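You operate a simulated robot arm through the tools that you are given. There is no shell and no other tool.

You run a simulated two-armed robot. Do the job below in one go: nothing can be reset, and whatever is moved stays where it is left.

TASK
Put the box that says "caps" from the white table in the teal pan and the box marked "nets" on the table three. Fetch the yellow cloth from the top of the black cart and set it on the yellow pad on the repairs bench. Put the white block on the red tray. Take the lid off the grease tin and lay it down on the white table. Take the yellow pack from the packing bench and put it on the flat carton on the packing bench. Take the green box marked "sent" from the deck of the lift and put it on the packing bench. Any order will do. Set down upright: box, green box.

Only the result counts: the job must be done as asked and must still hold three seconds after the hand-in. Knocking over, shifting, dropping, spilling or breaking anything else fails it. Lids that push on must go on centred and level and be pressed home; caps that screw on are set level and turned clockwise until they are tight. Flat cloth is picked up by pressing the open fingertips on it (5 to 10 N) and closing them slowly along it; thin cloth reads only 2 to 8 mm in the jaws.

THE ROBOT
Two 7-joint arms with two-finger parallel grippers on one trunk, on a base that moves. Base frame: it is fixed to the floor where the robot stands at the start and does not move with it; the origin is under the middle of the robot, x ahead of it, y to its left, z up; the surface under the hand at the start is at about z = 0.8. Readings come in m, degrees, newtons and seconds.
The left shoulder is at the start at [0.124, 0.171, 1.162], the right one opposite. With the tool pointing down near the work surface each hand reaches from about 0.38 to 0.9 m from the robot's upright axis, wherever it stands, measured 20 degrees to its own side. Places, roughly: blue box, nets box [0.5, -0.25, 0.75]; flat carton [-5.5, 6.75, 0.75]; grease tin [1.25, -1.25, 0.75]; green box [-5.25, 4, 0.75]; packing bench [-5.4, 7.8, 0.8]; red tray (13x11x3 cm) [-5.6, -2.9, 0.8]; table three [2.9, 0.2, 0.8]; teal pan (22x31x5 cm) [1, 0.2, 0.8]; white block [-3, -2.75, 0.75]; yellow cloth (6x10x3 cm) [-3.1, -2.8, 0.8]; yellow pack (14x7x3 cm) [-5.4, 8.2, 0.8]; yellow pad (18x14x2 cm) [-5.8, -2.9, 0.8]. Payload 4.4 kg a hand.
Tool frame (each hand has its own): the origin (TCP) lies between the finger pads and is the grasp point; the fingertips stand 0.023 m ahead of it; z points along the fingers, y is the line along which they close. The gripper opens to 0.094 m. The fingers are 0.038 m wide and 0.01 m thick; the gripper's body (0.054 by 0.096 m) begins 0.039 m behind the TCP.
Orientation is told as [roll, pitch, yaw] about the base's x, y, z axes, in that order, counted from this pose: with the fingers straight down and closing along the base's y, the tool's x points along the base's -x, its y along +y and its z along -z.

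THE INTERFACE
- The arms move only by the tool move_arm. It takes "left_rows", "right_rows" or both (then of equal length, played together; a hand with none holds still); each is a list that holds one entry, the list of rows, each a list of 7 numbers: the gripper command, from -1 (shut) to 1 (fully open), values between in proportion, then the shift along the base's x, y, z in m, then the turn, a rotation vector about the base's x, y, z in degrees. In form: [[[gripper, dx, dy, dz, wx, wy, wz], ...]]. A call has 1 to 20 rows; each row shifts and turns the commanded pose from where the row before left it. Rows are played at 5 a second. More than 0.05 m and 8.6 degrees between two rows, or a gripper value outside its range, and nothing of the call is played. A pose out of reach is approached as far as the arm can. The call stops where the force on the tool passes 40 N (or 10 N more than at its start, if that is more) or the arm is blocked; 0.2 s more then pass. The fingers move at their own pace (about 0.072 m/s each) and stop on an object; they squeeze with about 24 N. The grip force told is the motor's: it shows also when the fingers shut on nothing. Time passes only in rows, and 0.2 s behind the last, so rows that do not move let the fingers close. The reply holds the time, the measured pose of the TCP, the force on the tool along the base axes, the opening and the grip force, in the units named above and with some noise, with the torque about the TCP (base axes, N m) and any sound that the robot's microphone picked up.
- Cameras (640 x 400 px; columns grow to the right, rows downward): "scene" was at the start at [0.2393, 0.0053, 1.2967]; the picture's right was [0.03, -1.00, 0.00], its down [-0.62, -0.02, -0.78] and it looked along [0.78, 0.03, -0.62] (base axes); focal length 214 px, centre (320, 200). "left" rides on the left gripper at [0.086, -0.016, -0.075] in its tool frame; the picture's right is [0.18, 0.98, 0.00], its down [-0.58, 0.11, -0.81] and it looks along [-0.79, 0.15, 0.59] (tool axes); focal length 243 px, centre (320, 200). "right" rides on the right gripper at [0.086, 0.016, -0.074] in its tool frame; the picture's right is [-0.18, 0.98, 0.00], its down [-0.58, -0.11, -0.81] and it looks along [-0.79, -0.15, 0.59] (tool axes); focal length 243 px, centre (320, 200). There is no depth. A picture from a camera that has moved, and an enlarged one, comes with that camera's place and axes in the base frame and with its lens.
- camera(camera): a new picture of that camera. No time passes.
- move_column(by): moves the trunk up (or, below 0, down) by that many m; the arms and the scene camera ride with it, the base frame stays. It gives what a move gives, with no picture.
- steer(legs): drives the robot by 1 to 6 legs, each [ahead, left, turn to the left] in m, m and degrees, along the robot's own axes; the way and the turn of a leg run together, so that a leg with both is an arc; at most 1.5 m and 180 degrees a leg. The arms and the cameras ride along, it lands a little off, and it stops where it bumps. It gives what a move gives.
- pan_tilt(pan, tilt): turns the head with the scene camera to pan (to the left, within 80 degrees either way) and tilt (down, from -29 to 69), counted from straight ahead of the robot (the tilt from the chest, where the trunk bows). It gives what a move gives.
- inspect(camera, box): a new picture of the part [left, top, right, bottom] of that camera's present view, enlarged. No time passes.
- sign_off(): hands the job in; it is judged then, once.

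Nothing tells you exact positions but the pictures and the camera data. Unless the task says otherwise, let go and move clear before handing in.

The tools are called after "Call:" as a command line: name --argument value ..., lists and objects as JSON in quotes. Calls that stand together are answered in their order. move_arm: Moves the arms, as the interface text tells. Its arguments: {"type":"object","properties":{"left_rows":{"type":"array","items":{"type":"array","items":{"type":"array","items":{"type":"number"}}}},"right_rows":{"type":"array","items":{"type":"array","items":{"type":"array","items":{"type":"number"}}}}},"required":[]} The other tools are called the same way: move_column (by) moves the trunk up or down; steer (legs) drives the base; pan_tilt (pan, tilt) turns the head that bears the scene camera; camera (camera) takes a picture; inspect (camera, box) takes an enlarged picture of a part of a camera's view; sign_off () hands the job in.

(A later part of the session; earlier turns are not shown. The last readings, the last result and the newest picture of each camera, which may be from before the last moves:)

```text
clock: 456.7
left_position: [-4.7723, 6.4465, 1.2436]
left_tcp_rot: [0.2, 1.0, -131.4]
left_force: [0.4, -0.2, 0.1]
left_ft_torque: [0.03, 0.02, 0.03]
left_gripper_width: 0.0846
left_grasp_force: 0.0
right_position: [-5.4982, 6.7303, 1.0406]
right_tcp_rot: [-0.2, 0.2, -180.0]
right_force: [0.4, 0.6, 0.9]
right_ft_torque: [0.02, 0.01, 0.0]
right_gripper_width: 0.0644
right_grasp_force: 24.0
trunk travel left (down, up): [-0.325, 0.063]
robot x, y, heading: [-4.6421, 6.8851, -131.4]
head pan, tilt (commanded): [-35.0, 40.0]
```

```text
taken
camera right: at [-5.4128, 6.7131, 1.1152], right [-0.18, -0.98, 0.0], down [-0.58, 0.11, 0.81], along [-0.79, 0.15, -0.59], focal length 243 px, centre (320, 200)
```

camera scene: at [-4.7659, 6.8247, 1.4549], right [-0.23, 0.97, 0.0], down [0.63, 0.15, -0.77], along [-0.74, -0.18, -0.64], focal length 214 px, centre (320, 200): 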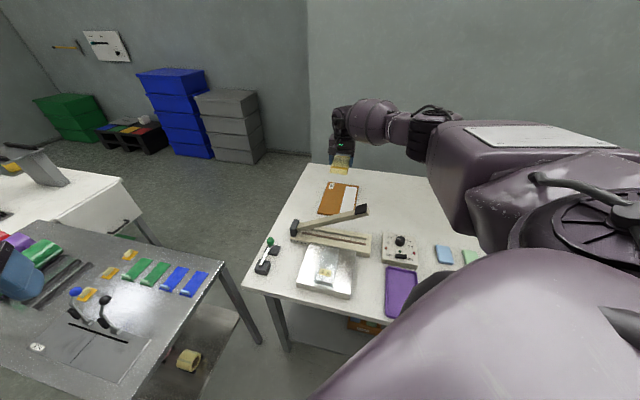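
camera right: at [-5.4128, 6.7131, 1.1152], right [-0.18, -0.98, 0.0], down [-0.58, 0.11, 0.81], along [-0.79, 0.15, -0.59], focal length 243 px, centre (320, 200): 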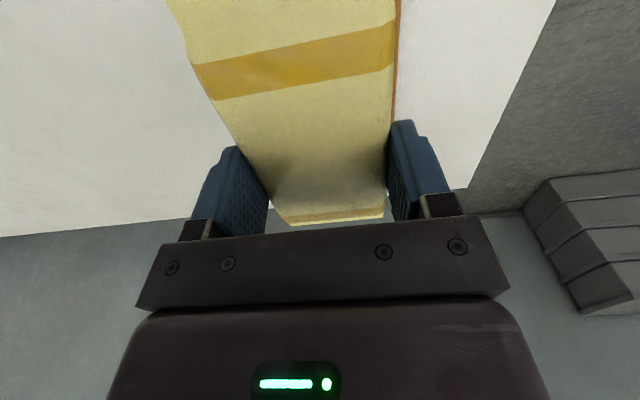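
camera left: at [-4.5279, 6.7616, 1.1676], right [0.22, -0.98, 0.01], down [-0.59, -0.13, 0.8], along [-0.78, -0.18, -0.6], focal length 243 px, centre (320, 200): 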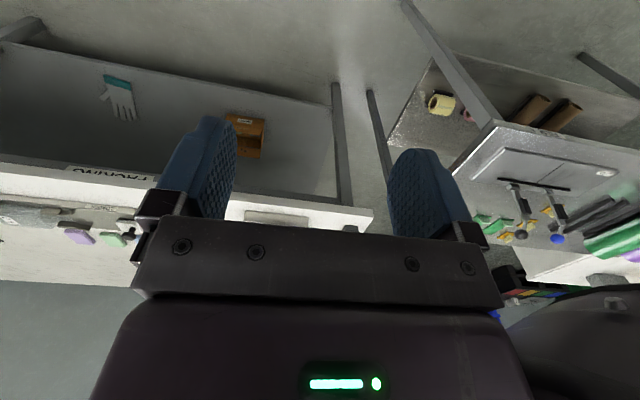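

The elbow swings out to the right, well clear of the sealer arm. I'll continue down to just above the carton and check.

Call:
move_arm --right_rows '[[[-1, 0, 0, -0.04, 0, 0, 0], [-1, 0, 0, -0.04, 0, 0, 0], [-1, 0, 0, -0.04, 0, 0, 0], [-1, 0, 0, -0.03, 0, 0, 0], [-1, 0, 0, 0, 0, 0, 0]]]'

Call:
camera --camera "scene"

Call:
inspect --camera "scene" --box '[270, 110, 430, 230]'

Call:
camera --camera "right"

```text
clock: 457.9
left_position: [-4.7734, 6.4467, 1.2412]
left_tcp_rot: [0.1, 1.1, -131.3]
left_force: [0.3, -0.2, -0.2]
left_ft_torque: [0.08, 0.02, 0.0]
left_gripper_width: 0.0848
left_grasp_force: 0.0
right_position: [-5.4912, 6.7324, 0.8949]
right_tcp_rot: [-0.2, 0.1, -180.0]
right_force: [0.3, -1.5, 0.5]
right_ft_torque: [0.02, 0.03, 0.0]
right_gripper_width: 0.0643
right_grasp_force: 24.5
right hand out of reach, approached as far as the arm can: row 4
trunk travel left (down, up): [-0.325, 0.063]
robot x, y, heading: [-4.6439, 6.8858, -131.5]
head pan, tilt (commanded): [-35.0, 40.0]
```

```text
taken
camera scene: at [-4.7651, 6.8222, 1.4549], right [-0.23, 0.97, 0.0], down [0.62, 0.15, -0.77], along [-0.74, -0.18, -0.64], focal length 214 px, centre (320, 200)
```

scene: 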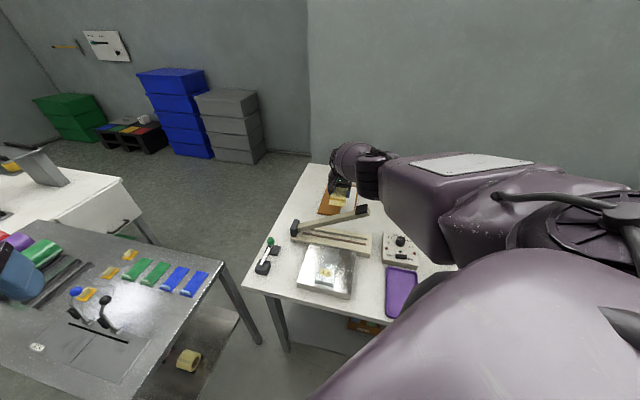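

```text
3.33 times, centred on (350, 170) of scene
camera zoom: at [-4.7651, 6.8222, 1.4549], right [-0.23, 0.97, 0.0], down [0.62, 0.15, -0.77], along [-0.74, -0.18, -0.64], focal length 715 px, centre (220, 300)
```

zoom: 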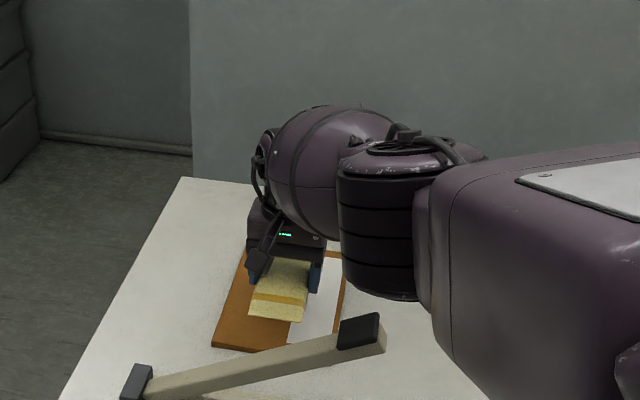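

```text
taken
camera right: at [-5.4033, 6.7151, 0.9699], right [-0.18, -0.98, 0.0], down [-0.58, 0.1, 0.81], along [-0.79, 0.15, -0.59], focal length 243 px, centre (320, 200)
```

right: 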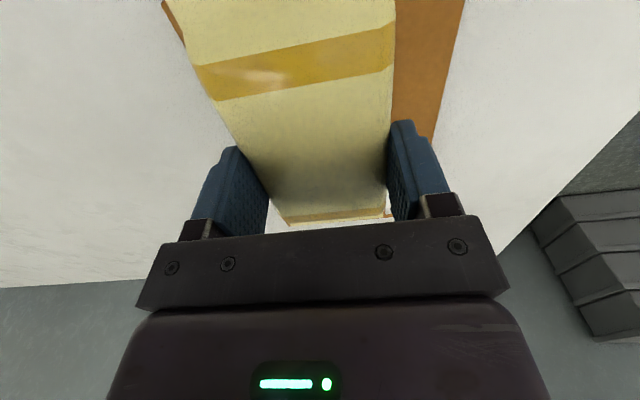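

The arm hit its reach limit, and the elbow is only about 3 cm above the sealer handle, which is too risky. The left arm would come in over the sealer's low hinge side, so I'll raise up, set the pack on a clear spot further along, and regrasp with the left hand.

Call:
move_arm --right_rows '[[[-1, 0, 0, 0.04, 0, 0, 0], [-1, 0, 0, 0.045, 0, 0, 0], [-1, 0, 0, 0.045, 0, 0, 0], [-1, 0, 0, 0.045, 0, 0, 0], [-1, 0, 0, 0.045, 0, 0, 0], [-1, 0, 0, 0.045, 0, 0, 0], [-1, 0, 0, 0.03, 0, 0, 0], [-1, 0.04, 0.0, 0, 0, 0, 0], [-1, 0.045, 0.0, 0, 0, 0, 0], [-1, 0.045, 0.0, 0, 0, 0, 0], [-1, 0.045, 0.0, 0, 0, 0, 0], [-1, 0.045, 0.0, 0, 0, 0, 0], [-1, 0.045, 0.0, 0, 0, 0, 0], [-1, 0.045, 0.0, 0, 0, 0, 0]]]'

Call:
camera --camera "scene"

```text
clock: 460.9
left_position: [-4.7727, 6.4475, 1.2415]
left_tcp_rot: [0.2, 1.0, -131.5]
left_force: [0.1, -0.4, 0.3]
left_ft_torque: [0.01, 0.01, -0.01]
left_gripper_width: 0.0847
left_grasp_force: 0.0
right_position: [-5.4681, 6.5847, 1.1837]
right_tcp_rot: [-0.2, 0.2, -180.2]
right_force: [0.1, -0.4, -0.2]
right_ft_torque: [0.02, 0.02, 0.0]
right_gripper_width: 0.0646
right_grasp_force: 23.8
right hand out of reach, approached as far as the arm can: row 1, 2, 3, 4, 5, 6, 8, 9, 10, 11, 12, 13, 14
trunk travel left (down, up): [-0.325, 0.063]
robot x, y, heading: [-4.644, 6.888, -131.5]
head pan, tilt (commanded): [-35.0, 40.0]
```

```text
taken
camera scene: at [-4.7653, 6.824, 1.455], right [-0.23, 0.97, 0.0], down [0.62, 0.15, -0.77], along [-0.74, -0.18, -0.64], focal length 214 px, centre (320, 200)
```

scene: 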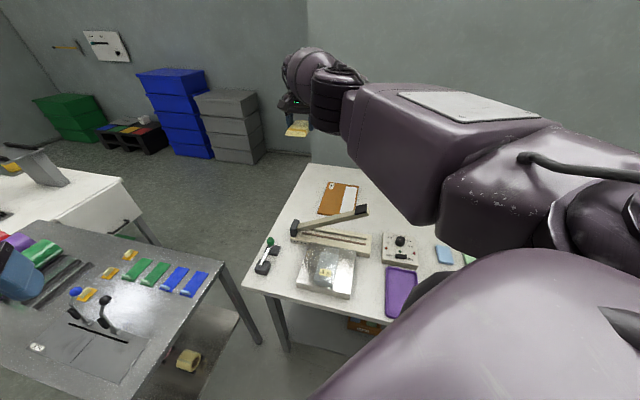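

The right arm has ended up stretched out in an awkward posture. I'll let it settle with zero-motion rows and see where it goes.

Call:
move_arm --right_rows '[[[-1, 0, 0, 0, 0, 0, 0], [-1, 0, 0, 0, 0, 0, 0], [-1, 0, 0, 0, 0, 0, 0]]]'

Call:
camera --camera "right"

```text
clock: 461.7
left_position: [-4.773, 6.4486, 1.2415]
left_tcp_rot: [0.2, 1.0, -131.4]
left_force: [-0.3, 0.4, -0.5]
left_ft_torque: [0.01, -0.03, 0.0]
left_gripper_width: 0.0846
left_grasp_force: 0.0
right_position: [-5.4691, 6.5848, 1.1822]
right_tcp_rot: [-0.3, 0.3, -180.0]
right_force: [-0.6, 0.3, 0.6]
right_ft_torque: [-0.02, -0.01, 0.01]
right_gripper_width: 0.0643
right_grasp_force: 24.1
trunk travel left (down, up): [-0.325, 0.063]
robot x, y, heading: [-4.6424, 6.8825, -131.3]
head pan, tilt (commanded): [-35.0, 40.0]
```

```text
taken
camera right: at [-5.3821, 6.5681, 1.2574], right [-0.18, -0.98, -0.01], down [-0.59, 0.1, 0.8], along [-0.79, 0.15, -0.59], focal length 243 px, centre (320, 200)
```

right: 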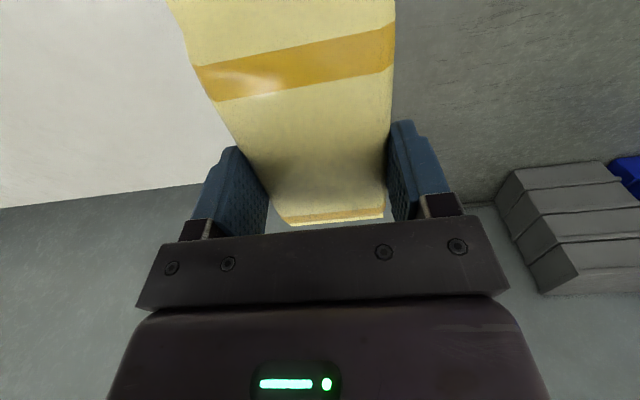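

Call:
move_arm --right_rows '[[[-1, 0.02, 0.012, 0, 0, 0, 0], [-1, 0.02, 0.012, 0, 0, 0, 0], [-1, 0, 0, 0, 0, 0, 0]]]'

```text
clock: 462.5
left_position: [-4.7729, 6.4494, 1.2414]
left_tcp_rot: [0.2, 1.0, -131.5]
left_force: [0.5, -0.3, 0.2]
left_ft_torque: [0.01, 0.03, -0.01]
left_gripper_width: 0.0847
left_grasp_force: 0.1
right_position: [-5.4684, 6.5837, 1.1832]
right_tcp_rot: [-0.3, 0.1, -180.0]
right_force: [-0.4, 0.1, -0.1]
right_ft_torque: [-0.01, 0.04, -0.02]
right_gripper_width: 0.0646
right_grasp_force: 24.0
right hand out of reach, approached as far as the arm can: row 1, 2
trunk travel left (down, up): [-0.325, 0.063]
robot x, y, heading: [-4.648, 6.8834, -131.5]
head pan, tilt (commanded): [-35.0, 40.0]
```

Call:
move_arm --right_rows '[[[-1, 0, 0, 0, 0, 0, -6], [-1, 0, 0, 0, 0, 0, -6], [-1, 0, 0, 0, 0, 0, 0]]]'

Call:
camera --camera "scene"

```text
clock: 463.3
left_position: [-4.7729, 6.4475, 1.2422]
left_tcp_rot: [0.2, 0.9, -131.3]
left_force: [0.5, -0.3, 0.5]
left_ft_torque: [0.01, 0.04, -0.04]
left_gripper_width: 0.0846
left_grasp_force: 0.0
right_position: [-5.4693, 6.5841, 1.1831]
right_tcp_rot: [-0.1, 0.2, 168.0]
right_force: [0.0, 0.3, 0.1]
right_ft_torque: [0.01, 0.0, -0.03]
right_gripper_width: 0.0647
right_grasp_force: 23.8
trunk travel left (down, up): [-0.325, 0.063]
robot x, y, heading: [-4.6486, 6.8869, -131.4]
head pan, tilt (commanded): [-35.0, 40.0]
```

```text
taken
camera scene: at [-4.7658, 6.8247, 1.455], right [-0.23, 0.97, 0.0], down [0.62, 0.15, -0.77], along [-0.74, -0.18, -0.64], focal length 214 px, centre (320, 200)
```

scene: 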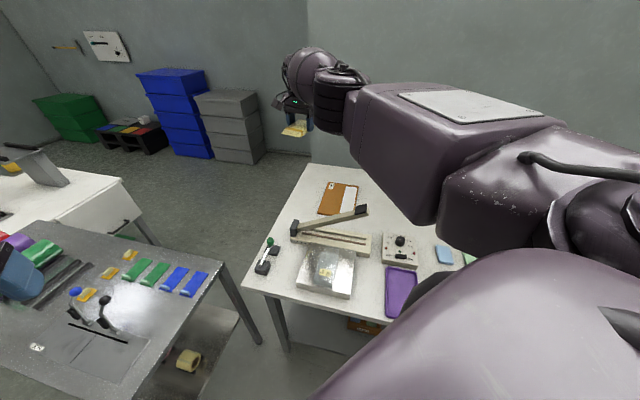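

Rotation works. I'll try pulling back toward the shoulder at this new wrist angle.

Call:
move_arm --right_rows '[[[-1, 0.01, 0.005, 0.01, 0, 0, -6], [-1, 0.015, 0.01, 0.01, 0, 0, -6], [-1, 0.015, 0.01, 0, 0, 0, -6], [-1, 0, 0, 0, 0, 0, 0]]]'

```text
clock: 464.3
left_position: [-4.7725, 6.4485, 1.2424]
left_tcp_rot: [0.3, 1.0, -131.4]
left_force: [-0.3, 0.4, -0.1]
left_ft_torque: [0.0, 0.04, 0.02]
left_gripper_width: 0.0846
left_grasp_force: 0.0
right_position: [-5.4678, 6.585, 1.2037]
right_tcp_rot: [-0.3, 0.2, 149.9]
right_force: [-0.6, 0.0, 0.0]
right_ft_torque: [-0.02, 0.0, 0.0]
right_gripper_width: 0.0647
right_grasp_force: 24.3
right hand out of reach, approached as far as the arm can: row 1, 2, 3
trunk travel left (down, up): [-0.325, 0.063]
robot x, y, heading: [-4.6425, 6.884, -131.2]
head pan, tilt (commanded): [-35.0, 40.0]
```

The arm is straight and stuck at full extension, where pulling directly inward can't start an elbow bend. I'll combine an inward pull with a sideways (medial) motion so the elbow flexes.

Call:
move_arm --right_rows '[[[-1, 0.03, -0.03, 0, 0, 0, 0], [-1, 0.03, -0.03, 0, 0, 0, 0], [-1, 0.03, -0.02, 0, 0, 0, 0], [-1, 0, 0, 0, 0, 0, 0]]]'

```text
clock: 465.3
left_position: [-4.774, 6.449, 1.2428]
left_tcp_rot: [0.2, 1.0, -131.4]
left_force: [-0.5, 0.6, -1.7]
left_ft_torque: [-0.01, -0.01, -0.02]
left_gripper_width: 0.0847
left_grasp_force: 0.0
right_position: [-5.3933, 6.4916, 1.2063]
right_tcp_rot: [-0.1, 0.2, 150.0]
right_force: [-0.2, 0.5, 0.3]
right_ft_torque: [-0.03, 0.01, 0.01]
right_gripper_width: 0.0646
right_grasp_force: 24.0
right hand out of reach, approached as far as the arm can: row 1, 2, 3
trunk travel left (down, up): [-0.325, 0.063]
robot x, y, heading: [-4.6423, 6.8879, -131.6]
head pan, tilt (commanded): [-35.0, 40.0]
```

Call:
move_arm --right_rows '[[[-1, 0.04, -0.01, 0, 0, 0, 0], [-1, 0.04, -0.01, 0, 0, 0, 0], [-1, 0.04, 0.0, 0, 0, 0, 0], [-1, 0, 0, 0, 0, 0, 0]]]'

Call:
camera --camera "scene"

```text
clock: 466.3
left_position: [-4.7736, 6.4481, 1.2419]
left_tcp_rot: [0.2, 0.9, -131.4]
left_force: [0.3, 0.1, -0.4]
left_ft_torque: [0.0, -0.02, 0.01]
left_gripper_width: 0.0846
left_grasp_force: 0.1
right_position: [-5.3171, 6.423, 1.2088]
right_tcp_rot: [-0.3, 0.3, 150.0]
right_force: [-0.3, 0.1, -1.1]
right_ft_torque: [0.0, 0.01, 0.0]
right_gripper_width: 0.0644
right_grasp_force: 24.0
right hand out of reach, approached as far as the arm can: row 1, 2, 3
trunk travel left (down, up): [-0.325, 0.063]
robot x, y, heading: [-4.6437, 6.8865, -131.3]
head pan, tilt (commanded): [-35.0, 40.0]
```

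```text
taken
camera scene: at [-4.7666, 6.8253, 1.4549], right [-0.23, 0.97, 0.0], down [0.63, 0.15, -0.77], along [-0.74, -0.18, -0.64], focal length 214 px, centre (320, 200)
```

scene: 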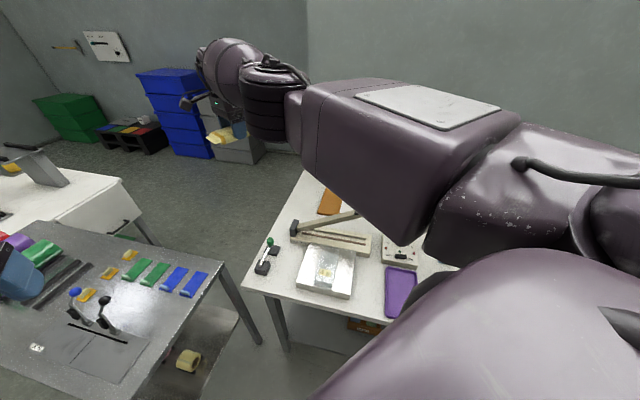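

Call:
move_arm --right_rows '[[[-1, 0.0, 0.04, 0, 0, 0, 0], [-1, 0.0, 0.04, 0, 0, 0, 0], [-1, 0, 0, 0, 0, 0, 0]]]'

```text
clock: 467.1
left_position: [-4.7725, 6.4485, 1.2406]
left_tcp_rot: [0.2, 1.1, -131.3]
left_force: [-0.2, -0.4, -0.7]
left_ft_torque: [-0.01, -0.01, 0.0]
left_gripper_width: 0.0845
left_grasp_force: 0.1
right_position: [-5.354, 6.454, 1.2121]
right_tcp_rot: [-0.4, 0.2, 150.0]
right_force: [-0.6, -0.2, 0.1]
right_ft_torque: [-0.01, 0.01, 0.0]
right_gripper_width: 0.0647
right_grasp_force: 24.1
right hand out of reach, approached as far as the arm can: row 1, 2
trunk travel left (down, up): [-0.325, 0.063]
robot x, y, heading: [-4.6456, 6.8884, -131.5]
head pan, tilt (commanded): [-35.0, 40.0]
```

Call:
move_arm --right_rows '[[[-1, 0.02, 0.02, 0.035, 0, 0, 0], [-1, 0.02, 0.02, 0.035, 0, 0, 0], [-1, 0.02, 0.02, 0.035, 0, 0, 0], [-1, 0, 0, 0, 0, 0, 0]]]'

Call:
camera --camera "scene"

```text
clock: 468.1
left_position: [-4.7729, 6.4483, 1.2411]
left_tcp_rot: [0.2, 1.1, -131.4]
left_force: [-0.9, -0.2, 0.1]
left_ft_torque: [0.02, -0.02, -0.01]
left_gripper_width: 0.0845
left_grasp_force: 0.1
right_position: [-5.3409, 6.4614, 1.3259]
right_tcp_rot: [-0.3, 0.2, 150.0]
right_force: [-0.4, -0.2, 0.2]
right_ft_torque: [-0.02, -0.02, -0.02]
right_gripper_width: 0.0651
right_grasp_force: 24.0
right hand out of reach, approached as far as the arm can: row 1, 2, 3
trunk travel left (down, up): [-0.325, 0.063]
robot x, y, heading: [-4.6452, 6.8884, -131.4]
head pan, tilt (commanded): [-35.0, 40.0]
```

```text
taken
camera scene: at [-4.7667, 6.8243, 1.4548], right [-0.23, 0.97, 0.0], down [0.63, 0.15, -0.77], along [-0.74, -0.18, -0.64], focal length 214 px, centre (320, 200)
```

scene: 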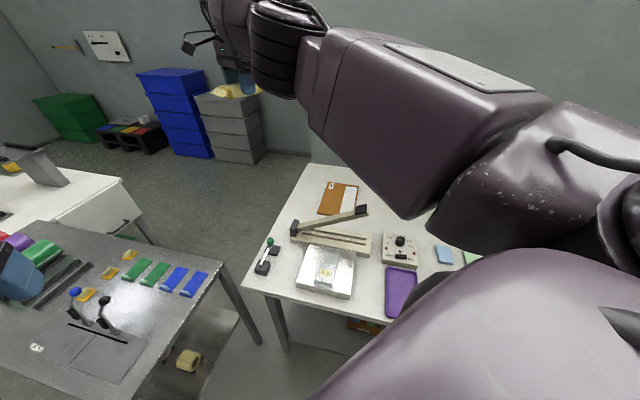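

Call:
move_arm --right_rows '[[[-1, 0.006, 0.006, 0, 0, 0, -8], [-1, 0.006, 0.006, 0, 0, 0, -8], [-1, 0.006, 0.006, 0, 0, 0, -8], [-1, 0.006, 0.006, 0, 0, 0, -8], [-1, 0, 0, 0, 0, 0, 0]]]'

```text
clock: 469.3
left_position: [-4.7733, 6.4481, 1.2418]
left_tcp_rot: [0.2, 0.9, -131.5]
left_force: [-0.4, 0.1, -0.7]
left_ft_torque: [0.0, -0.04, -0.02]
left_gripper_width: 0.0846
left_grasp_force: 0.1
right_position: [-5.3394, 6.4634, 1.3338]
right_tcp_rot: [-0.3, 0.1, 117.9]
right_force: [-0.9, -1.3, -0.4]
right_ft_torque: [-0.02, 0.01, 0.02]
right_gripper_width: 0.0649
right_grasp_force: 23.7
right hand out of reach, approached as far as the arm can: row 1, 2, 3, 4
trunk travel left (down, up): [-0.325, 0.063]
robot x, y, heading: [-4.6396, 6.8866, -131.2]
head pan, tilt (commanded): [-35.0, 40.0]
```

Call:
move_arm --right_rows '[[[-1, 0.01, 0.01, 0, 0, 0, 8], [-1, 0.01, 0.01, 0, 0, 0, 8], [-1, 0.01, 0.01, 0, 0, 0, 8], [-1, 0.01, 0.01, 0, 0, 0, 8], [-1, 0, 0, 0, 0, 0, 0]]]'

```text
clock: 470.5
left_position: [-4.7738, 6.4489, 1.2424]
left_tcp_rot: [0.2, 1.0, -131.4]
left_force: [0.9, 0.7, 0.1]
left_ft_torque: [-0.03, 0.0, -0.01]
left_gripper_width: 0.0845
left_grasp_force: 0.2
right_position: [-5.3359, 6.4627, 1.346]
right_tcp_rot: [-0.1, 0.2, 150.1]
right_force: [-0.8, -1.4, 0.3]
right_ft_torque: [0.02, 0.01, 0.01]
right_gripper_width: 0.0646
right_grasp_force: 23.9
right hand out of reach, approached as far as the arm can: row 1, 2, 3, 4
trunk travel left (down, up): [-0.325, 0.063]
robot x, y, heading: [-4.6456, 6.886, -131.2]
head pan, tilt (commanded): [-35.0, 40.0]
```

Call:
move_arm --right_rows '[[[-1, 0.005, 0.005, 0, -5.5, 5.7, 0], [-1, 0.005, 0.005, 0, -5.5, 5.7, 0], [-1, 0, 0, 0, 0, 0, 0]]]'

```text
clock: 471.3
left_position: [-4.7729, 6.4482, 1.2429]
left_tcp_rot: [0.3, 1.0, -131.3]
left_force: [-0.4, -0.2, 0.9]
left_ft_torque: [-0.03, -0.01, -0.02]
left_gripper_width: 0.0845
left_grasp_force: 0.1
right_position: [-5.3623, 6.4289, 1.3586]
right_tcp_rot: [15.0, -4.2, 149.5]
right_force: [0.2, 0.9, 0.4]
right_ft_torque: [-0.02, 0.03, 0.01]
right_gripper_width: 0.0647
right_grasp_force: 23.7
right hand out of reach, approached as far as the arm can: row 1, 2
trunk travel left (down, up): [-0.325, 0.063]
robot x, y, heading: [-4.6433, 6.8843, -131.5]
head pan, tilt (commanded): [-35.0, 40.0]
```

The elbow is locked straight. In this elbow-up posture, moving down should flex it, so I'll undo the tilt and try down plus inward.

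Call:
move_arm --right_rows '[[[-1, 0.0, 0.0, -0.02, 5.5, -5.7, 0], [-1, 0.0, 0.0, -0.03, 5.5, -5.7, 0], [-1, 0.02, 0.02, -0.04, 0, 0, 0], [-1, 0.02, 0.02, -0.04, 0, 0, 0], [-1, 0.02, 0.02, -0.04, 0, 0, 0], [-1, 0, 0, 0, 0, 0, 0]]]'

Call:
camera --camera "scene"

```text
clock: 472.7
left_position: [-4.7719, 6.4495, 1.243]
left_tcp_rot: [0.3, 1.1, -131.5]
left_force: [0.3, 0.3, -0.4]
left_ft_torque: [0.0, 0.01, 0.04]
left_gripper_width: 0.0844
left_grasp_force: 0.1
right_position: [-5.342, 6.4435, 1.1948]
right_tcp_rot: [-0.3, 0.2, 150.0]
right_force: [0.4, -0.7, 0.2]
right_ft_torque: [-0.01, 0.01, 0.02]
right_gripper_width: 0.0646
right_grasp_force: 24.3
right hand out of reach, approached as far as the arm can: row 1, 2, 3, 4, 5
trunk travel left (down, up): [-0.325, 0.063]
robot x, y, heading: [-4.6448, 6.8857, -131.8]
head pan, tilt (commanded): [-35.0, 40.0]
```

```text
taken
camera scene: at [-4.7656, 6.8253, 1.4551], right [-0.23, 0.97, 0.0], down [0.62, 0.15, -0.77], along [-0.74, -0.18, -0.64], focal length 214 px, centre (320, 200)
```

scene: 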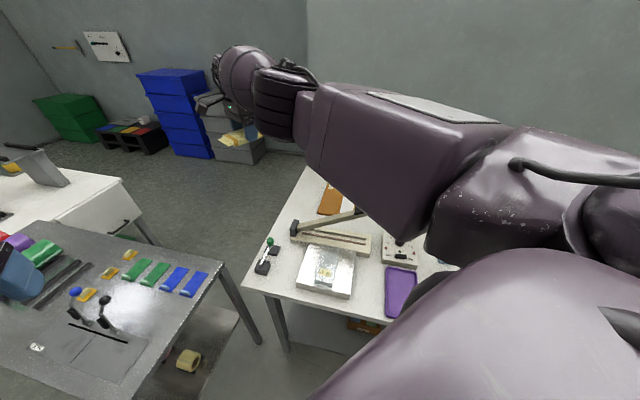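

Call:
move_arm --right_rows '[[[-1, -0.02, 0.04, 0, 0, 0, 0], [-1, -0.02, 0.04, 0, 0, 0, 0], [-1, -0.01, 0.045, 0, 0, 0, 0], [-1, -0.01, 0.045, 0, 0, 0, 0], [-1, -0.005, 0.045, 0, 0, 0, 0], [-1, 0, 0, 0, 0, 0, 0]]]'

```text
clock: 474.1
left_position: [-4.7722, 6.448, 1.2404]
left_tcp_rot: [0.2, 1.0, -131.3]
left_force: [0.6, -0.2, -0.2]
left_ft_torque: [0.03, 0.02, 0.01]
left_gripper_width: 0.0845
left_grasp_force: 0.1
right_position: [-5.4791, 6.6022, 1.1949]
right_tcp_rot: [-0.2, 0.2, 150.0]
right_force: [0.2, 0.3, 0.0]
right_ft_torque: [0.0, 0.01, -0.02]
right_gripper_width: 0.0645
right_grasp_force: 23.9
right hand out of reach, approached as far as the arm can: row 1, 2, 3, 4, 5
trunk travel left (down, up): [-0.325, 0.063]
robot x, y, heading: [-4.649, 6.887, -131.4]
head pan, tilt (commanded): [-35.0, 40.0]
```

I'll try a series of purely radial inward steps, toward the shoulder, to see whether the elbow slowly unlocks.

Call:
move_arm --right_rows '[[[-1, 0.025, 0.016, 0, 0, 0, 0], [-1, 0.025, 0.016, 0, 0, 0, 0], [-1, 0.025, 0.016, 0, 0, 0, 0], [-1, 0.025, 0.016, 0, 0, 0, 0], [-1, 0.025, 0.016, 0, 0, 0, 0], [-1, 0.025, 0.016, 0, 0, 0, 0], [-1, 0.025, 0.016, 0, 0, 0, 0], [-1, 0.025, 0.016, 0, 0, 0, 0]]]'

```text
clock: 475.9
left_position: [-4.773, 6.4482, 1.2427]
left_tcp_rot: [0.3, 1.0, -131.4]
left_force: [0.0, -0.5, 0.1]
left_ft_torque: [0.02, -0.01, -0.01]
left_gripper_width: 0.0849
left_grasp_force: 0.1
right_position: [-5.4808, 6.6024, 1.1952]
right_tcp_rot: [-0.2, 0.2, 150.0]
right_force: [-0.5, -0.7, -0.1]
right_ft_torque: [0.03, 0.01, -0.01]
right_gripper_width: 0.0643
right_grasp_force: 24.4
right hand out of reach, approached as far as the arm can: row 1, 2, 3, 4, 5, 6, 7, 8
trunk travel left (down, up): [-0.325, 0.063]
robot x, y, heading: [-4.6462, 6.8891, -131.1]
head pan, tilt (commanded): [-35.0, 40.0]
```

Call:
pan_tilt --pan -40 --tilt 10

Call:
camera --camera "scene"

```text
clock: 476.9
left_position: [-4.7724, 6.4478, 1.2424]
left_tcp_rot: [0.1, 1.0, -131.4]
left_force: [0.0, -0.1, -0.2]
left_ft_torque: [0.02, 0.0, 0.0]
left_gripper_width: 0.0846
left_grasp_force: 0.0
right_position: [-5.4798, 6.6022, 1.1947]
right_tcp_rot: [-0.2, 0.1, 150.0]
right_force: [0.4, 0.4, -0.7]
right_ft_torque: [0.02, 0.0, 0.04]
right_gripper_width: 0.0645
right_grasp_force: 24.5
trunk travel left (down, up): [-0.325, 0.063]
robot x, y, heading: [-4.6403, 6.8938, -131.5]
head pan, tilt (commanded): [-40.0, 10.0]
```

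```text
taken
camera scene: at [-4.7752, 6.8308, 1.5026], right [-0.15, 0.99, 0.0], down [0.17, 0.03, -0.98], along [-0.97, -0.15, -0.17], focal length 214 px, centre (320, 200)
```

scene: 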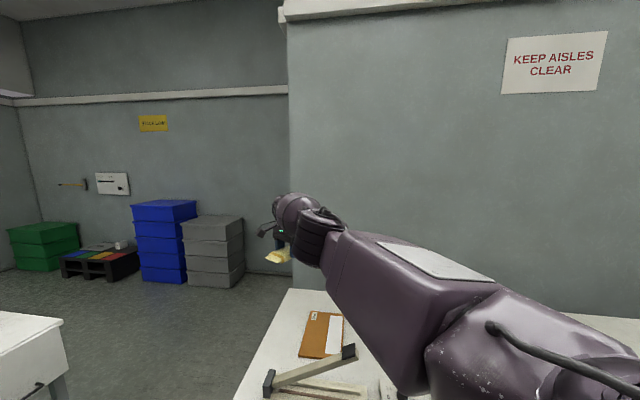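

The arm is completely straight. To flex the elbow I need a motion that resembles rotating about the elbow itself, with the hand swinging left while yawing the same way. I'll try that, then pull inward.

Call:
move_arm --right_rows '[[[-1, 0.026, -0.041, 0, 0, 0, 8], [-1, 0.028, -0.039, 0, 0, 0, 8], [-1, 0.031, -0.037, 0, 0, 0, 8], [-1, 0.033, -0.035, 0, 0, 0, 8], [-1, 0.02, 0.025, 0, 0, 0, 0], [-1, 0.02, 0.025, 0, 0, 0, 0], [-1, 0, 0, 0, 0, 0, 0]]]'

```text
clock: 478.5
left_position: [-4.7728, 6.4488, 1.2421]
left_tcp_rot: [0.2, 0.9, -131.4]
left_force: [0.2, -0.1, -0.3]
left_ft_torque: [-0.01, -0.01, -0.01]
left_gripper_width: 0.0846
left_grasp_force: 0.1
right_position: [-5.3577, 6.4573, 1.1938]
right_tcp_rot: [-0.2, 0.3, -178.0]
right_force: [-0.4, 0.0, 0.1]
right_ft_torque: [-0.02, 0.0, 0.0]
right_gripper_width: 0.0645
right_grasp_force: 24.1
right hand out of reach, approached as far as the arm can: row 2, 3, 5, 6
trunk travel left (down, up): [-0.325, 0.063]
robot x, y, heading: [-4.644, 6.8859, -131.3]
head pan, tilt (commanded): [-40.0, 10.0]
```

Call:
move_arm --right_rows '[[[-1, -0.036, 0.032, 0, 0, 0, -8], [-1, -0.034, 0.034, 0, 0, 0, -8], [-1, -0.031, 0.037, 0, 0, 0, -8], [-1, -0.028, 0.04, 0, 0, 0, -8], [-1, -0.026, 0.041, 0, 0, 0, -8], [-1, 0.02, 0.025, 0, 0, 0, 0], [-1, 0.02, 0.025, 0, 0, 0, 0], [-1, 0, 0, 0, 0, 0, 0]]]'

```text
clock: 480.3
left_position: [-4.772, 6.4468, 1.242]
left_tcp_rot: [0.2, 1.0, -131.4]
left_force: [-0.7, -0.1, -0.2]
left_ft_torque: [0.0, 0.0, 0.0]
left_gripper_width: 0.0847
left_grasp_force: 0.1
right_position: [-5.5143, 6.6638, 1.198]
right_tcp_rot: [-0.3, 0.1, 142.0]
right_force: [-0.1, -0.4, -0.4]
right_ft_torque: [0.02, 0.0, -0.02]
right_gripper_width: 0.0646
right_grasp_force: 24.0
right hand out of reach, approached as far as the arm can: row 2, 3, 6, 7
trunk travel left (down, up): [-0.325, 0.063]
robot x, y, heading: [-4.6466, 6.8876, -131.4]
head pan, tilt (commanded): [-40.0, 10.0]
```

Call:
move_arm --right_rows '[[[-1, 0, 0, -0.045, 3.5, -7.1, 0], [-1, 0, 0, -0.045, 3.5, -7.1, 0], [-1, 0, 0, -0.045, 3.5, -7.1, 0], [-1, 0.03, 0.015, 0, 0, 0, 0], [-1, 0.03, 0.015, 0, 0, 0, 0], [-1, 0, 0, 0, 0, 0, 0]]]'

Call:
camera --camera "scene"

```text
clock: 481.7
left_position: [-4.7738, 6.4481, 1.2413]
left_tcp_rot: [0.2, 1.0, -131.5]
left_force: [-0.8, -0.5, 0.5]
left_ft_torque: [-0.01, -0.02, -0.01]
left_gripper_width: 0.0845
left_grasp_force: 0.1
right_position: [-5.3826, 6.7321, 1.0766]
right_tcp_rot: [-21.9, 10.2, 139.9]
right_force: [0.1, -0.1, -0.6]
right_ft_torque: [0.02, 0.04, 0.01]
right_gripper_width: 0.0646
right_grasp_force: 24.2
right hand out of reach, approached as far as the arm can: row 1, 2, 3
trunk travel left (down, up): [-0.325, 0.063]
robot x, y, heading: [-4.6464, 6.8883, -131.2]
head pan, tilt (commanded): [-40.0, 10.0]
```

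```text
taken
camera scene: at [-4.7758, 6.8303, 1.5026], right [-0.15, 0.99, 0.0], down [0.17, 0.03, -0.98], along [-0.97, -0.15, -0.17], focal length 214 px, centre (320, 200)
```

scene: 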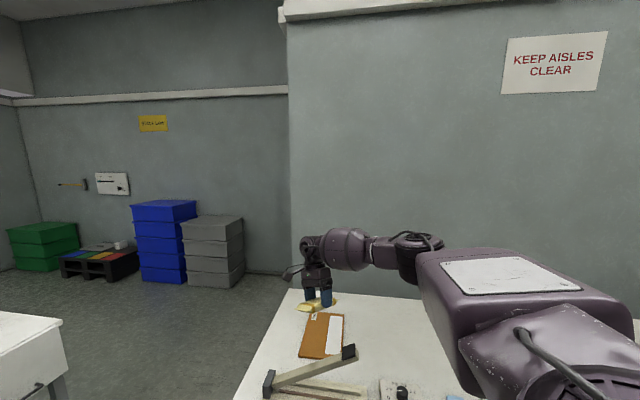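

That unlocked the elbow. I'll re-level the tool, rise, and pull the hand back to a comfortable position.

Call:
move_arm --right_rows '[[[-1, 0.01, 0.005, 0.02, -3.5, 7.1, 0], [-1, 0.01, 0.005, 0.03, -3.5, 7.1, 0], [-1, 0.01, 0.005, 0.03, -3.5, 7.1, 0], [-1, 0.03, 0.0, 0.02, 0, 0, 0], [-1, 0.04, 0.0, 0.0, 0, 0, 0], [-1, 0.04, 0.0, 0, 0, 0, 0], [-1, 0.04, 0, 0, 0, 0, 0], [-1, 0, 0, 0, 0, 0, 0]]]'

Call:
camera --camera "scene"

Call:
camera --camera "right"

```text
clock: 483.5
left_position: [-4.7722, 6.4484, 1.2425]
left_tcp_rot: [0.2, 1.0, -131.4]
left_force: [-0.9, 0.4, 0.1]
left_ft_torque: [-0.01, -0.02, -0.02]
left_gripper_width: 0.0844
left_grasp_force: 0.0
right_position: [-5.2005, 6.7465, 1.1782]
right_tcp_rot: [-0.1, 0.2, 141.9]
right_force: [0.1, 0.1, -0.7]
right_ft_torque: [-0.01, -0.01, -0.02]
right_gripper_width: 0.0645
right_grasp_force: 24.7
trunk travel left (down, up): [-0.325, 0.063]
robot x, y, heading: [-4.6506, 6.8846, -131.4]
head pan, tilt (commanded): [-40.0, 10.0]
```

```text
taken
camera scene: at [-4.7757, 6.8309, 1.5026], right [-0.15, 0.99, 0.0], down [0.17, 0.03, -0.98], along [-0.97, -0.15, -0.17], focal length 214 px, centre (320, 200)
```

scene: 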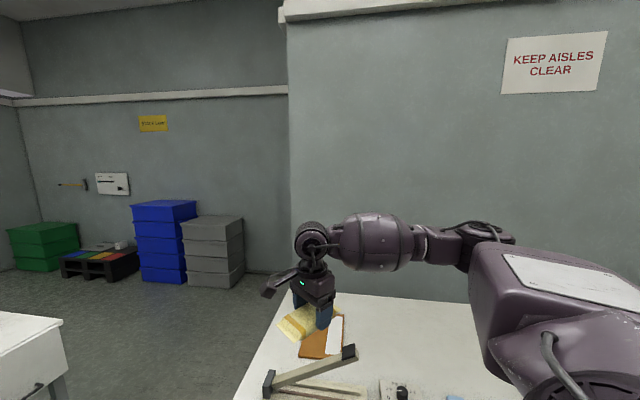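

```text
taken
camera right: at [-5.1417, 6.68, 1.2525], right [-0.75, -0.66, 0.0], down [-0.39, 0.44, 0.81], along [-0.53, 0.61, -0.59], focal length 243 px, centre (320, 200)
```

right: 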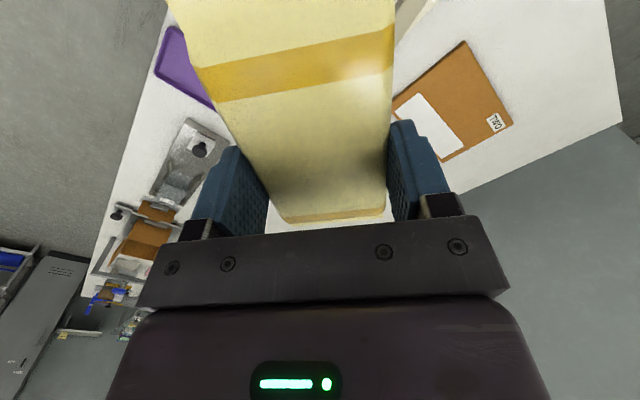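

The arm is free again. The plan is to back off, face the bench squarely, set the pack down on the clear area behind the coloured pads, and pick it up with the left hand.

Call:
steer --legs '[[-0.23, 0.26, 0], [0, 0, -48.6], [0, -0.13, 0]]'

Call:
move_column --by -0.12

Call:
pan_tilt --pan 0 --tilt 45

Call:
camera --camera "scene"

```text
clock: 489.9
left_position: [-4.7089, 6.8139, 1.2427]
left_tcp_rot: [0.2, 1.0, -178.8]
left_force: [0.2, 0.4, 0.1]
left_ft_torque: [-0.02, 0.02, -0.01]
left_gripper_width: 0.0846
left_grasp_force: 0.0
right_position: [-4.7781, 7.3291, 1.1784]
right_tcp_rot: [-0.2, 0.3, 94.6]
right_force: [0.1, 0.4, -0.9]
right_ft_torque: [-0.03, 0.01, -0.01]
right_gripper_width: 0.0648
right_grasp_force: 24.0
trunk travel left (down, up): [-0.325, 0.063]
robot x, y, heading: [-4.2979, 7.0143, -179.0]
head pan, tilt (commanded): [-40.0, 10.0]
```

```text
clock: 491.4
left_position: [-4.7072, 6.8126, 1.1233]
left_tcp_rot: [0.3, 0.9, -178.8]
left_force: [-0.3, 1.0, 0.1]
left_ft_torque: [-0.04, 0.01, 0.02]
left_gripper_width: 0.0846
left_grasp_force: 0.0
right_position: [-4.7775, 7.3299, 1.0595]
right_tcp_rot: [0.1, 0.2, 94.6]
right_force: [0.4, 0.6, 0.6]
right_ft_torque: [0.01, 0.03, -0.03]
right_gripper_width: 0.0644
right_grasp_force: 23.9
trunk travel left (down, up): [-0.205, 0.183]
robot x, y, heading: [-4.2983, 7.0149, -178.7]
head pan, tilt (commanded): [-40.0, 10.0]
```

```text
clock: 492.5
left_position: [-4.709, 6.8146, 1.1208]
left_tcp_rot: [0.3, 1.0, -178.8]
left_force: [0.0, -0.9, 0.3]
left_ft_torque: [-0.03, -0.02, 0.0]
left_gripper_width: 0.0847
left_grasp_force: 0.0
right_position: [-4.7777, 7.3293, 1.0585]
right_tcp_rot: [-0.2, 0.0, 94.8]
right_force: [-0.1, -0.7, 0.1]
right_ft_torque: [0.0, 0.01, -0.02]
right_gripper_width: 0.0648
right_grasp_force: 23.8
trunk travel left (down, up): [-0.205, 0.183]
robot x, y, heading: [-4.2984, 7.0168, -178.5]
head pan, tilt (commanded): [0.0, 45.0]
```

```text
taken
camera scene: at [-4.5045, 7.0144, 1.3209], right [-0.02, 1.0, 0.0], down [0.71, 0.01, -0.71], along [-0.71, -0.01, -0.71], focal length 214 px, centre (320, 200)
```

scene: 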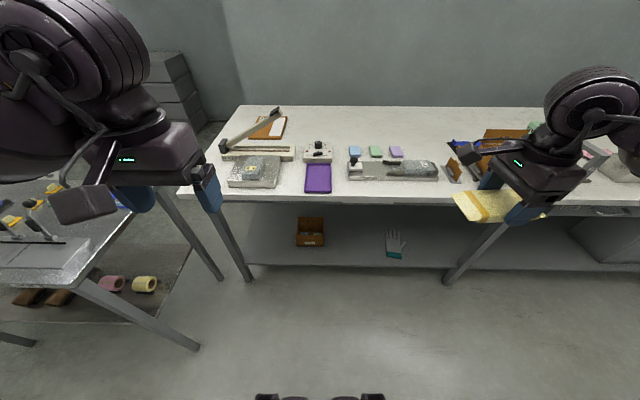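

Call:
move_arm --right_rows '[[[-1, 0, 0, 0.01, 0, 0, 8.5], [-1, 0, 0, 0.01, 0, 0, 8.5], [-1, 0, 0, 0.01, 0, 0, 8.5], [-1, 0, 0, 0.01, 0, 0, 8.5], [-1, 0, 0, 0, 0, 0, 8.5], [-1, 0, 0, 0, 0, 0, 8.5], [-1, 0, 0, 0, 0, 0, 8.5], [-1, 0, 0, 0, 0, 0, 8.5], [-1, 0, 0, 0, 0, 0, 8.5], [-1, 0, 0, 0, 0, 0, 8.5], [-1, 0, 0, 0, 0, 0, 0]]]'

Call:
steer --legs '[[0.38, 0, -1.5]]'

Call:
camera --camera "scene"

```text
clock: 494.9
left_position: [-4.7082, 6.8132, 1.122]
left_tcp_rot: [0.1, 1.0, -178.8]
left_force: [1.0, 0.5, -0.8]
left_ft_torque: [-0.01, -0.01, 0.0]
left_gripper_width: 0.0848
left_grasp_force: 0.1
right_position: [-4.7788, 7.3291, 1.0977]
right_tcp_rot: [-0.2, 0.2, 179.7]
right_force: [-0.5, -0.8, -0.6]
right_ft_torque: [0.02, -0.03, 0.03]
right_gripper_width: 0.0646
right_grasp_force: 23.8
trunk travel left (down, up): [-0.205, 0.183]
robot x, y, heading: [-4.3002, 7.0122, -178.6]
head pan, tilt (commanded): [0.0, 45.0]
```

```text
clock: 497.3
left_position: [-5.0958, 6.8197, 1.1224]
left_tcp_rot: [0.3, 1.1, 180.0]
left_force: [0.1, -0.3, -0.1]
left_ft_torque: [0.03, 0.02, 0.0]
left_gripper_width: 0.0845
left_grasp_force: 0.0
right_position: [-5.1543, 7.3361, 1.0985]
right_tcp_rot: [-0.3, 0.3, 178.4]
right_force: [-0.5, 0.1, -0.4]
right_ft_torque: [-0.03, 0.01, 0.0]
right_gripper_width: 0.0645
right_grasp_force: 24.3
trunk travel left (down, up): [-0.205, 0.183]
robot x, y, heading: [-4.6841, 7.0131, 180.2]
head pan, tilt (commanded): [0.0, 45.0]
```

```text
taken
camera scene: at [-4.8878, 7.015, 1.3208], right [0.0, 1.0, 0.0], down [0.71, 0.0, -0.71], along [-0.71, 0.0, -0.71], focal length 214 px, centre (320, 200)
```

scene: 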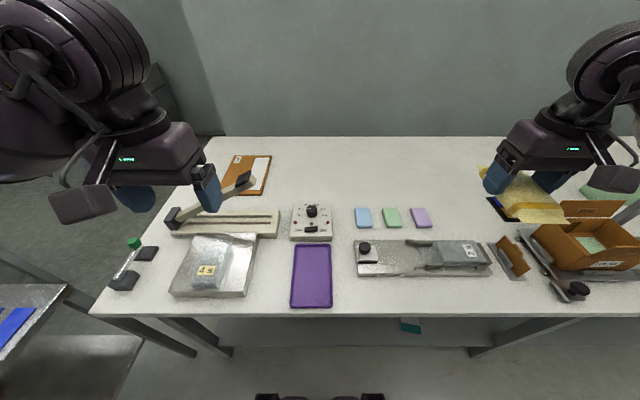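

The space behind the pads is free. I'll carry the pack over (-5.45, 7.22) and lower it.

Call:
move_arm --right_rows '[[[-1, -0.0422, -0.0166, 0, 0, 0, 0.3], [-1, -0.0422, -0.0166, 0, 0, 0, 0.3], [-1, -0.0422, -0.0166, 0, 0, 0, 0.3], [-1, -0.0422, -0.0166, 0, 0, 0, 0.3], [-1, -0.0422, -0.0166, 0, 0, 0, 0.2], [-1, -0.0422, -0.0166, 0, 0, 0, 0.2], [-1, -0.0422, -0.0166, 0, 0, 0, 0], [-1, 0, 0, -0.04, 0, 0, 0], [-1, 0, 0, -0.045, 0, 0, 0], [-1, 0, 0, -0.045, 0, 0, 0], [-1, 0, 0, -0.045, 0, 0, 0], [-1, 0, 0, -0.04, 0, 0, 0], [-1, 0, 0, 0, 0, 0, 0]]]'

Call:
camera --camera "scene"

Call:
camera --camera "right"

```text
clock: 500.1
left_position: [-5.0942, 6.8186, 1.1232]
left_tcp_rot: [0.1, 1.0, 180.0]
left_force: [0.0, 0.0, -0.8]
left_ft_torque: [0.03, 0.03, 0.03]
left_gripper_width: 0.0847
left_grasp_force: 0.2
right_position: [-5.4494, 7.2177, 0.8834]
right_tcp_rot: [-0.2, 0.0, 180.0]
right_force: [0.0, 0.3, -0.2]
right_ft_torque: [-0.01, 0.02, 0.02]
right_gripper_width: 0.0646
right_grasp_force: 23.8
trunk travel left (down, up): [-0.205, 0.183]
robot x, y, heading: [-4.682, 7.0143, 180.0]
head pan, tilt (commanded): [0.0, 45.0]
```

```text
taken
camera scene: at [-4.8866, 7.0149, 1.3211], right [0.0, 1.0, 0.0], down [0.71, 0.0, -0.71], along [-0.71, 0.0, -0.71], focal length 214 px, centre (320, 200)
```

scene: 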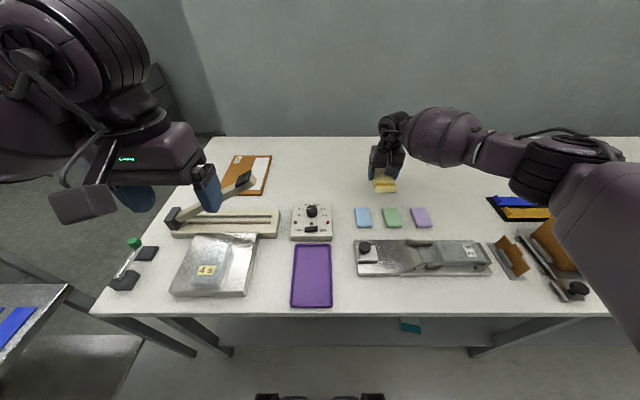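

```text
taken
camera right: at [-5.3622, 7.2022, 0.9582], right [-0.18, -0.98, 0.0], down [-0.58, 0.11, 0.81], along [-0.79, 0.15, -0.59], focal length 243 px, centre (320, 200)
```

right: 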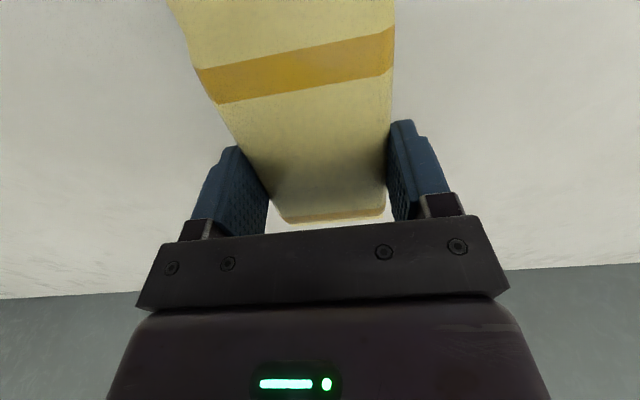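

Call:
move_arm --right_rows '[[[-1, 0, 0, -0.02, 0, 0, 0], [-1, 0, 0, -0.02, 0, 0, 0], [-1, 0, 0, -0.008, 0, 0, 0], [-1, 0, 0, 0, 0, 0, 0]]]'

Call:
move_arm --right_rows '[[[-1, 0, 0, -0.003, 0, 0, 0], [-1, 0, 0, 0, 0, 0, 0]]]'

Call:
move_arm --right_rows '[[[-1, 0, 0, -0.003, 0, 0, 0], [-1, 0, 0, 0, 0, 0, 0]]]'

```text
clock: 501.1
left_position: [-5.0952, 6.8194, 1.1225]
left_tcp_rot: [0.1, 1.1, 180.0]
left_force: [-0.5, -0.5, 0.0]
left_ft_torque: [-0.02, -0.01, -0.02]
left_gripper_width: 0.0846
left_grasp_force: 0.1
right_position: [-5.4477, 7.2201, 0.8366]
right_tcp_rot: [-0.1, 0.2, 180.0]
right_force: [0.2, -0.7, -0.3]
right_ft_torque: [0.0, -0.02, 0.03]
right_gripper_width: 0.0647
right_grasp_force: 24.1
trunk travel left (down, up): [-0.205, 0.183]
robot x, y, heading: [-4.6821, 7.0145, 180.2]
head pan, tilt (commanded): [0.0, 45.0]
```

```text
clock: 501.7
left_position: [-5.0951, 6.819, 1.1223]
left_tcp_rot: [0.2, 1.0, 180.1]
left_force: [-0.3, 0.4, 0.0]
left_ft_torque: [0.01, -0.04, 0.01]
left_gripper_width: 0.0845
left_grasp_force: 0.1
right_position: [-5.4488, 7.2188, 0.8326]
right_tcp_rot: [-0.2, 0.2, 180.0]
right_force: [0.0, 0.7, -1.3]
right_ft_torque: [0.01, -0.01, 0.0]
right_gripper_width: 0.0645
right_grasp_force: 23.8
trunk travel left (down, up): [-0.205, 0.183]
robot x, y, heading: [-4.6811, 7.0132, 179.8]
head pan, tilt (commanded): [0.0, 45.0]
```

```text
clock: 502.3
left_position: [-5.0954, 6.8183, 1.1224]
left_tcp_rot: [0.2, 1.0, 179.9]
left_force: [-0.2, -0.5, -0.5]
left_ft_torque: [-0.02, 0.01, 0.01]
left_gripper_width: 0.0845
left_grasp_force: 0.1
right_position: [-5.4481, 7.2188, 0.8302]
right_tcp_rot: [-0.2, 0.1, 180.1]
right_force: [0.0, -0.1, 0.5]
right_ft_torque: [0.0, -0.05, -0.02]
right_gripper_width: 0.0647
right_grasp_force: 24.0
trunk travel left (down, up): [-0.205, 0.183]
robot x, y, heading: [-4.6816, 7.01, 179.9]
head pan, tilt (commanded): [0.0, 45.0]
```

Call:
move_arm --right_rows '[[[-1, 0, 0, -0.003, 0, 0, 0], [-1, 0, 0, 0, 0, 0, 0]]]'

Call:
move_arm --right_rows '[[[-1, 0, 0, -0.002, 0, 0, 0], [-1, 0, 0, 0, 0, 0, 0]]]'

```text
clock: 502.9
left_position: [-5.0938, 6.818, 1.1223]
left_tcp_rot: [0.2, 0.9, 180.0]
left_force: [0.1, 0.2, 0.4]
left_ft_torque: [-0.01, -0.01, 0.0]
left_gripper_width: 0.0846
left_grasp_force: 0.1
right_position: [-5.449, 7.2191, 0.8288]
right_tcp_rot: [-0.2, 0.1, 180.0]
right_force: [1.3, 0.5, 6.2]
right_ft_torque: [-0.02, 0.07, 0.03]
right_gripper_width: 0.0645
right_grasp_force: 24.1
trunk travel left (down, up): [-0.205, 0.183]
robot x, y, heading: [-4.6842, 7.0106, 179.7]
head pan, tilt (commanded): [0.0, 45.0]
```

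```text
clock: 503.5
left_position: [-5.095, 6.8195, 1.1228]
left_tcp_rot: [0.2, 0.8, 180.0]
left_force: [0.4, 0.6, -0.3]
left_ft_torque: [-0.02, 0.04, 0.02]
left_gripper_width: 0.0847
left_grasp_force: 0.0
right_position: [-5.45, 7.2189, 0.8266]
right_tcp_rot: [-0.2, -0.1, 179.9]
right_force: [-1.6, 2.2, 13.6]
right_ft_torque: [0.01, 0.03, -0.01]
right_gripper_width: 0.0647
right_grasp_force: 24.1
trunk travel left (down, up): [-0.205, 0.183]
robot x, y, heading: [-4.6824, 7.009, 179.8]
head pan, tilt (commanded): [0.0, 45.0]
```

The pack rests on the bench. I'll release, rise and retract the right hand.

Call:
move_arm --right_rows '[[[-1, 0, 0, 0.002, 0, 0, 0], [0.4, 0, 0, 0, 0, 0, 0], [0.8, 0, 0, 0, 0, 0, 0], [0.8, 0, 0, 0, 0, 0, 0], [0.8, 0, 0, 0.02, 0, 0, 0], [0.8, 0, 0, 0.04, 0, 0, 0], [0.8, 0, 0, 0.045, 0, 0, 0], [0.8, 0, 0, 0.045, 0, 0, 0], [0.8, 0, 0, 0.045, 0, 0, 0], [0.8, 0, 0, 0.045, 0, 0, 0], [0.8, 0.04, 0.02, 0.02, 0, 0, 0], [0.8, 0.045, 0.02, 0.0, 0, 0, 0], [0.8, 0.045, 0.02, 0, 0, 0, 0], [0.8, 0.045, 0.02, 0, 0, 0, 0], [0.8, 0.045, 0.02, 0, 0, 0, 0], [0.8, 0.045, 0.02, 0, 0, 0, 0], [0.8, 0.03, 0.0, 0, 0, 0, 0]]]'

Call:
camera --camera "scene"

Call:
inspect --camera "scene" --box '[210, 130, 450, 260]'

```text
clock: 507.1
left_position: [-5.0944, 6.8186, 1.1228]
left_tcp_rot: [0.2, 1.1, 179.9]
left_force: [-0.1, 0.8, 0.3]
left_ft_torque: [0.01, -0.04, -0.02]
left_gripper_width: 0.0847
left_grasp_force: 0.0
right_position: [-5.1556, 7.3403, 1.0885]
right_tcp_rot: [-0.2, 0.2, -179.9]
right_force: [0.2, 0.0, 0.7]
right_ft_torque: [-0.03, -0.02, 0.01]
right_gripper_width: 0.0846
right_grasp_force: 0.1
trunk travel left (down, up): [-0.205, 0.183]
robot x, y, heading: [-4.6776, 7.0092, 179.8]
head pan, tilt (commanded): [0.0, 45.0]
```

```text
taken
camera scene: at [-4.8869, 7.0147, 1.3209], right [0.0, 1.0, 0.0], down [0.71, 0.0, -0.71], along [-0.71, 0.0, -0.71], focal length 214 px, centre (320, 200)
```

scene: 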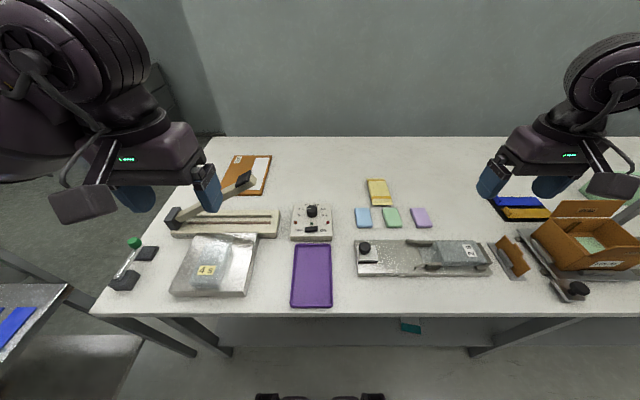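

```text
2.67 times, centred on (330, 195) of scene
camera zoom: at [-4.8869, 7.0147, 1.3209], right [0.0, 1.0, 0.0], down [0.71, 0.0, -0.71], along [-0.71, 0.0, -0.71], focal length 572 px, centre (293, 213)
```

zoom: 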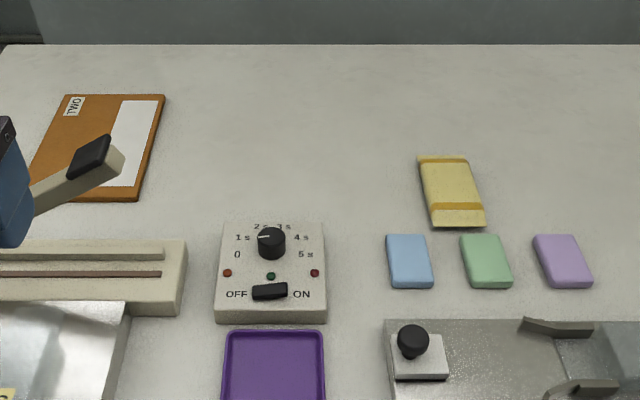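

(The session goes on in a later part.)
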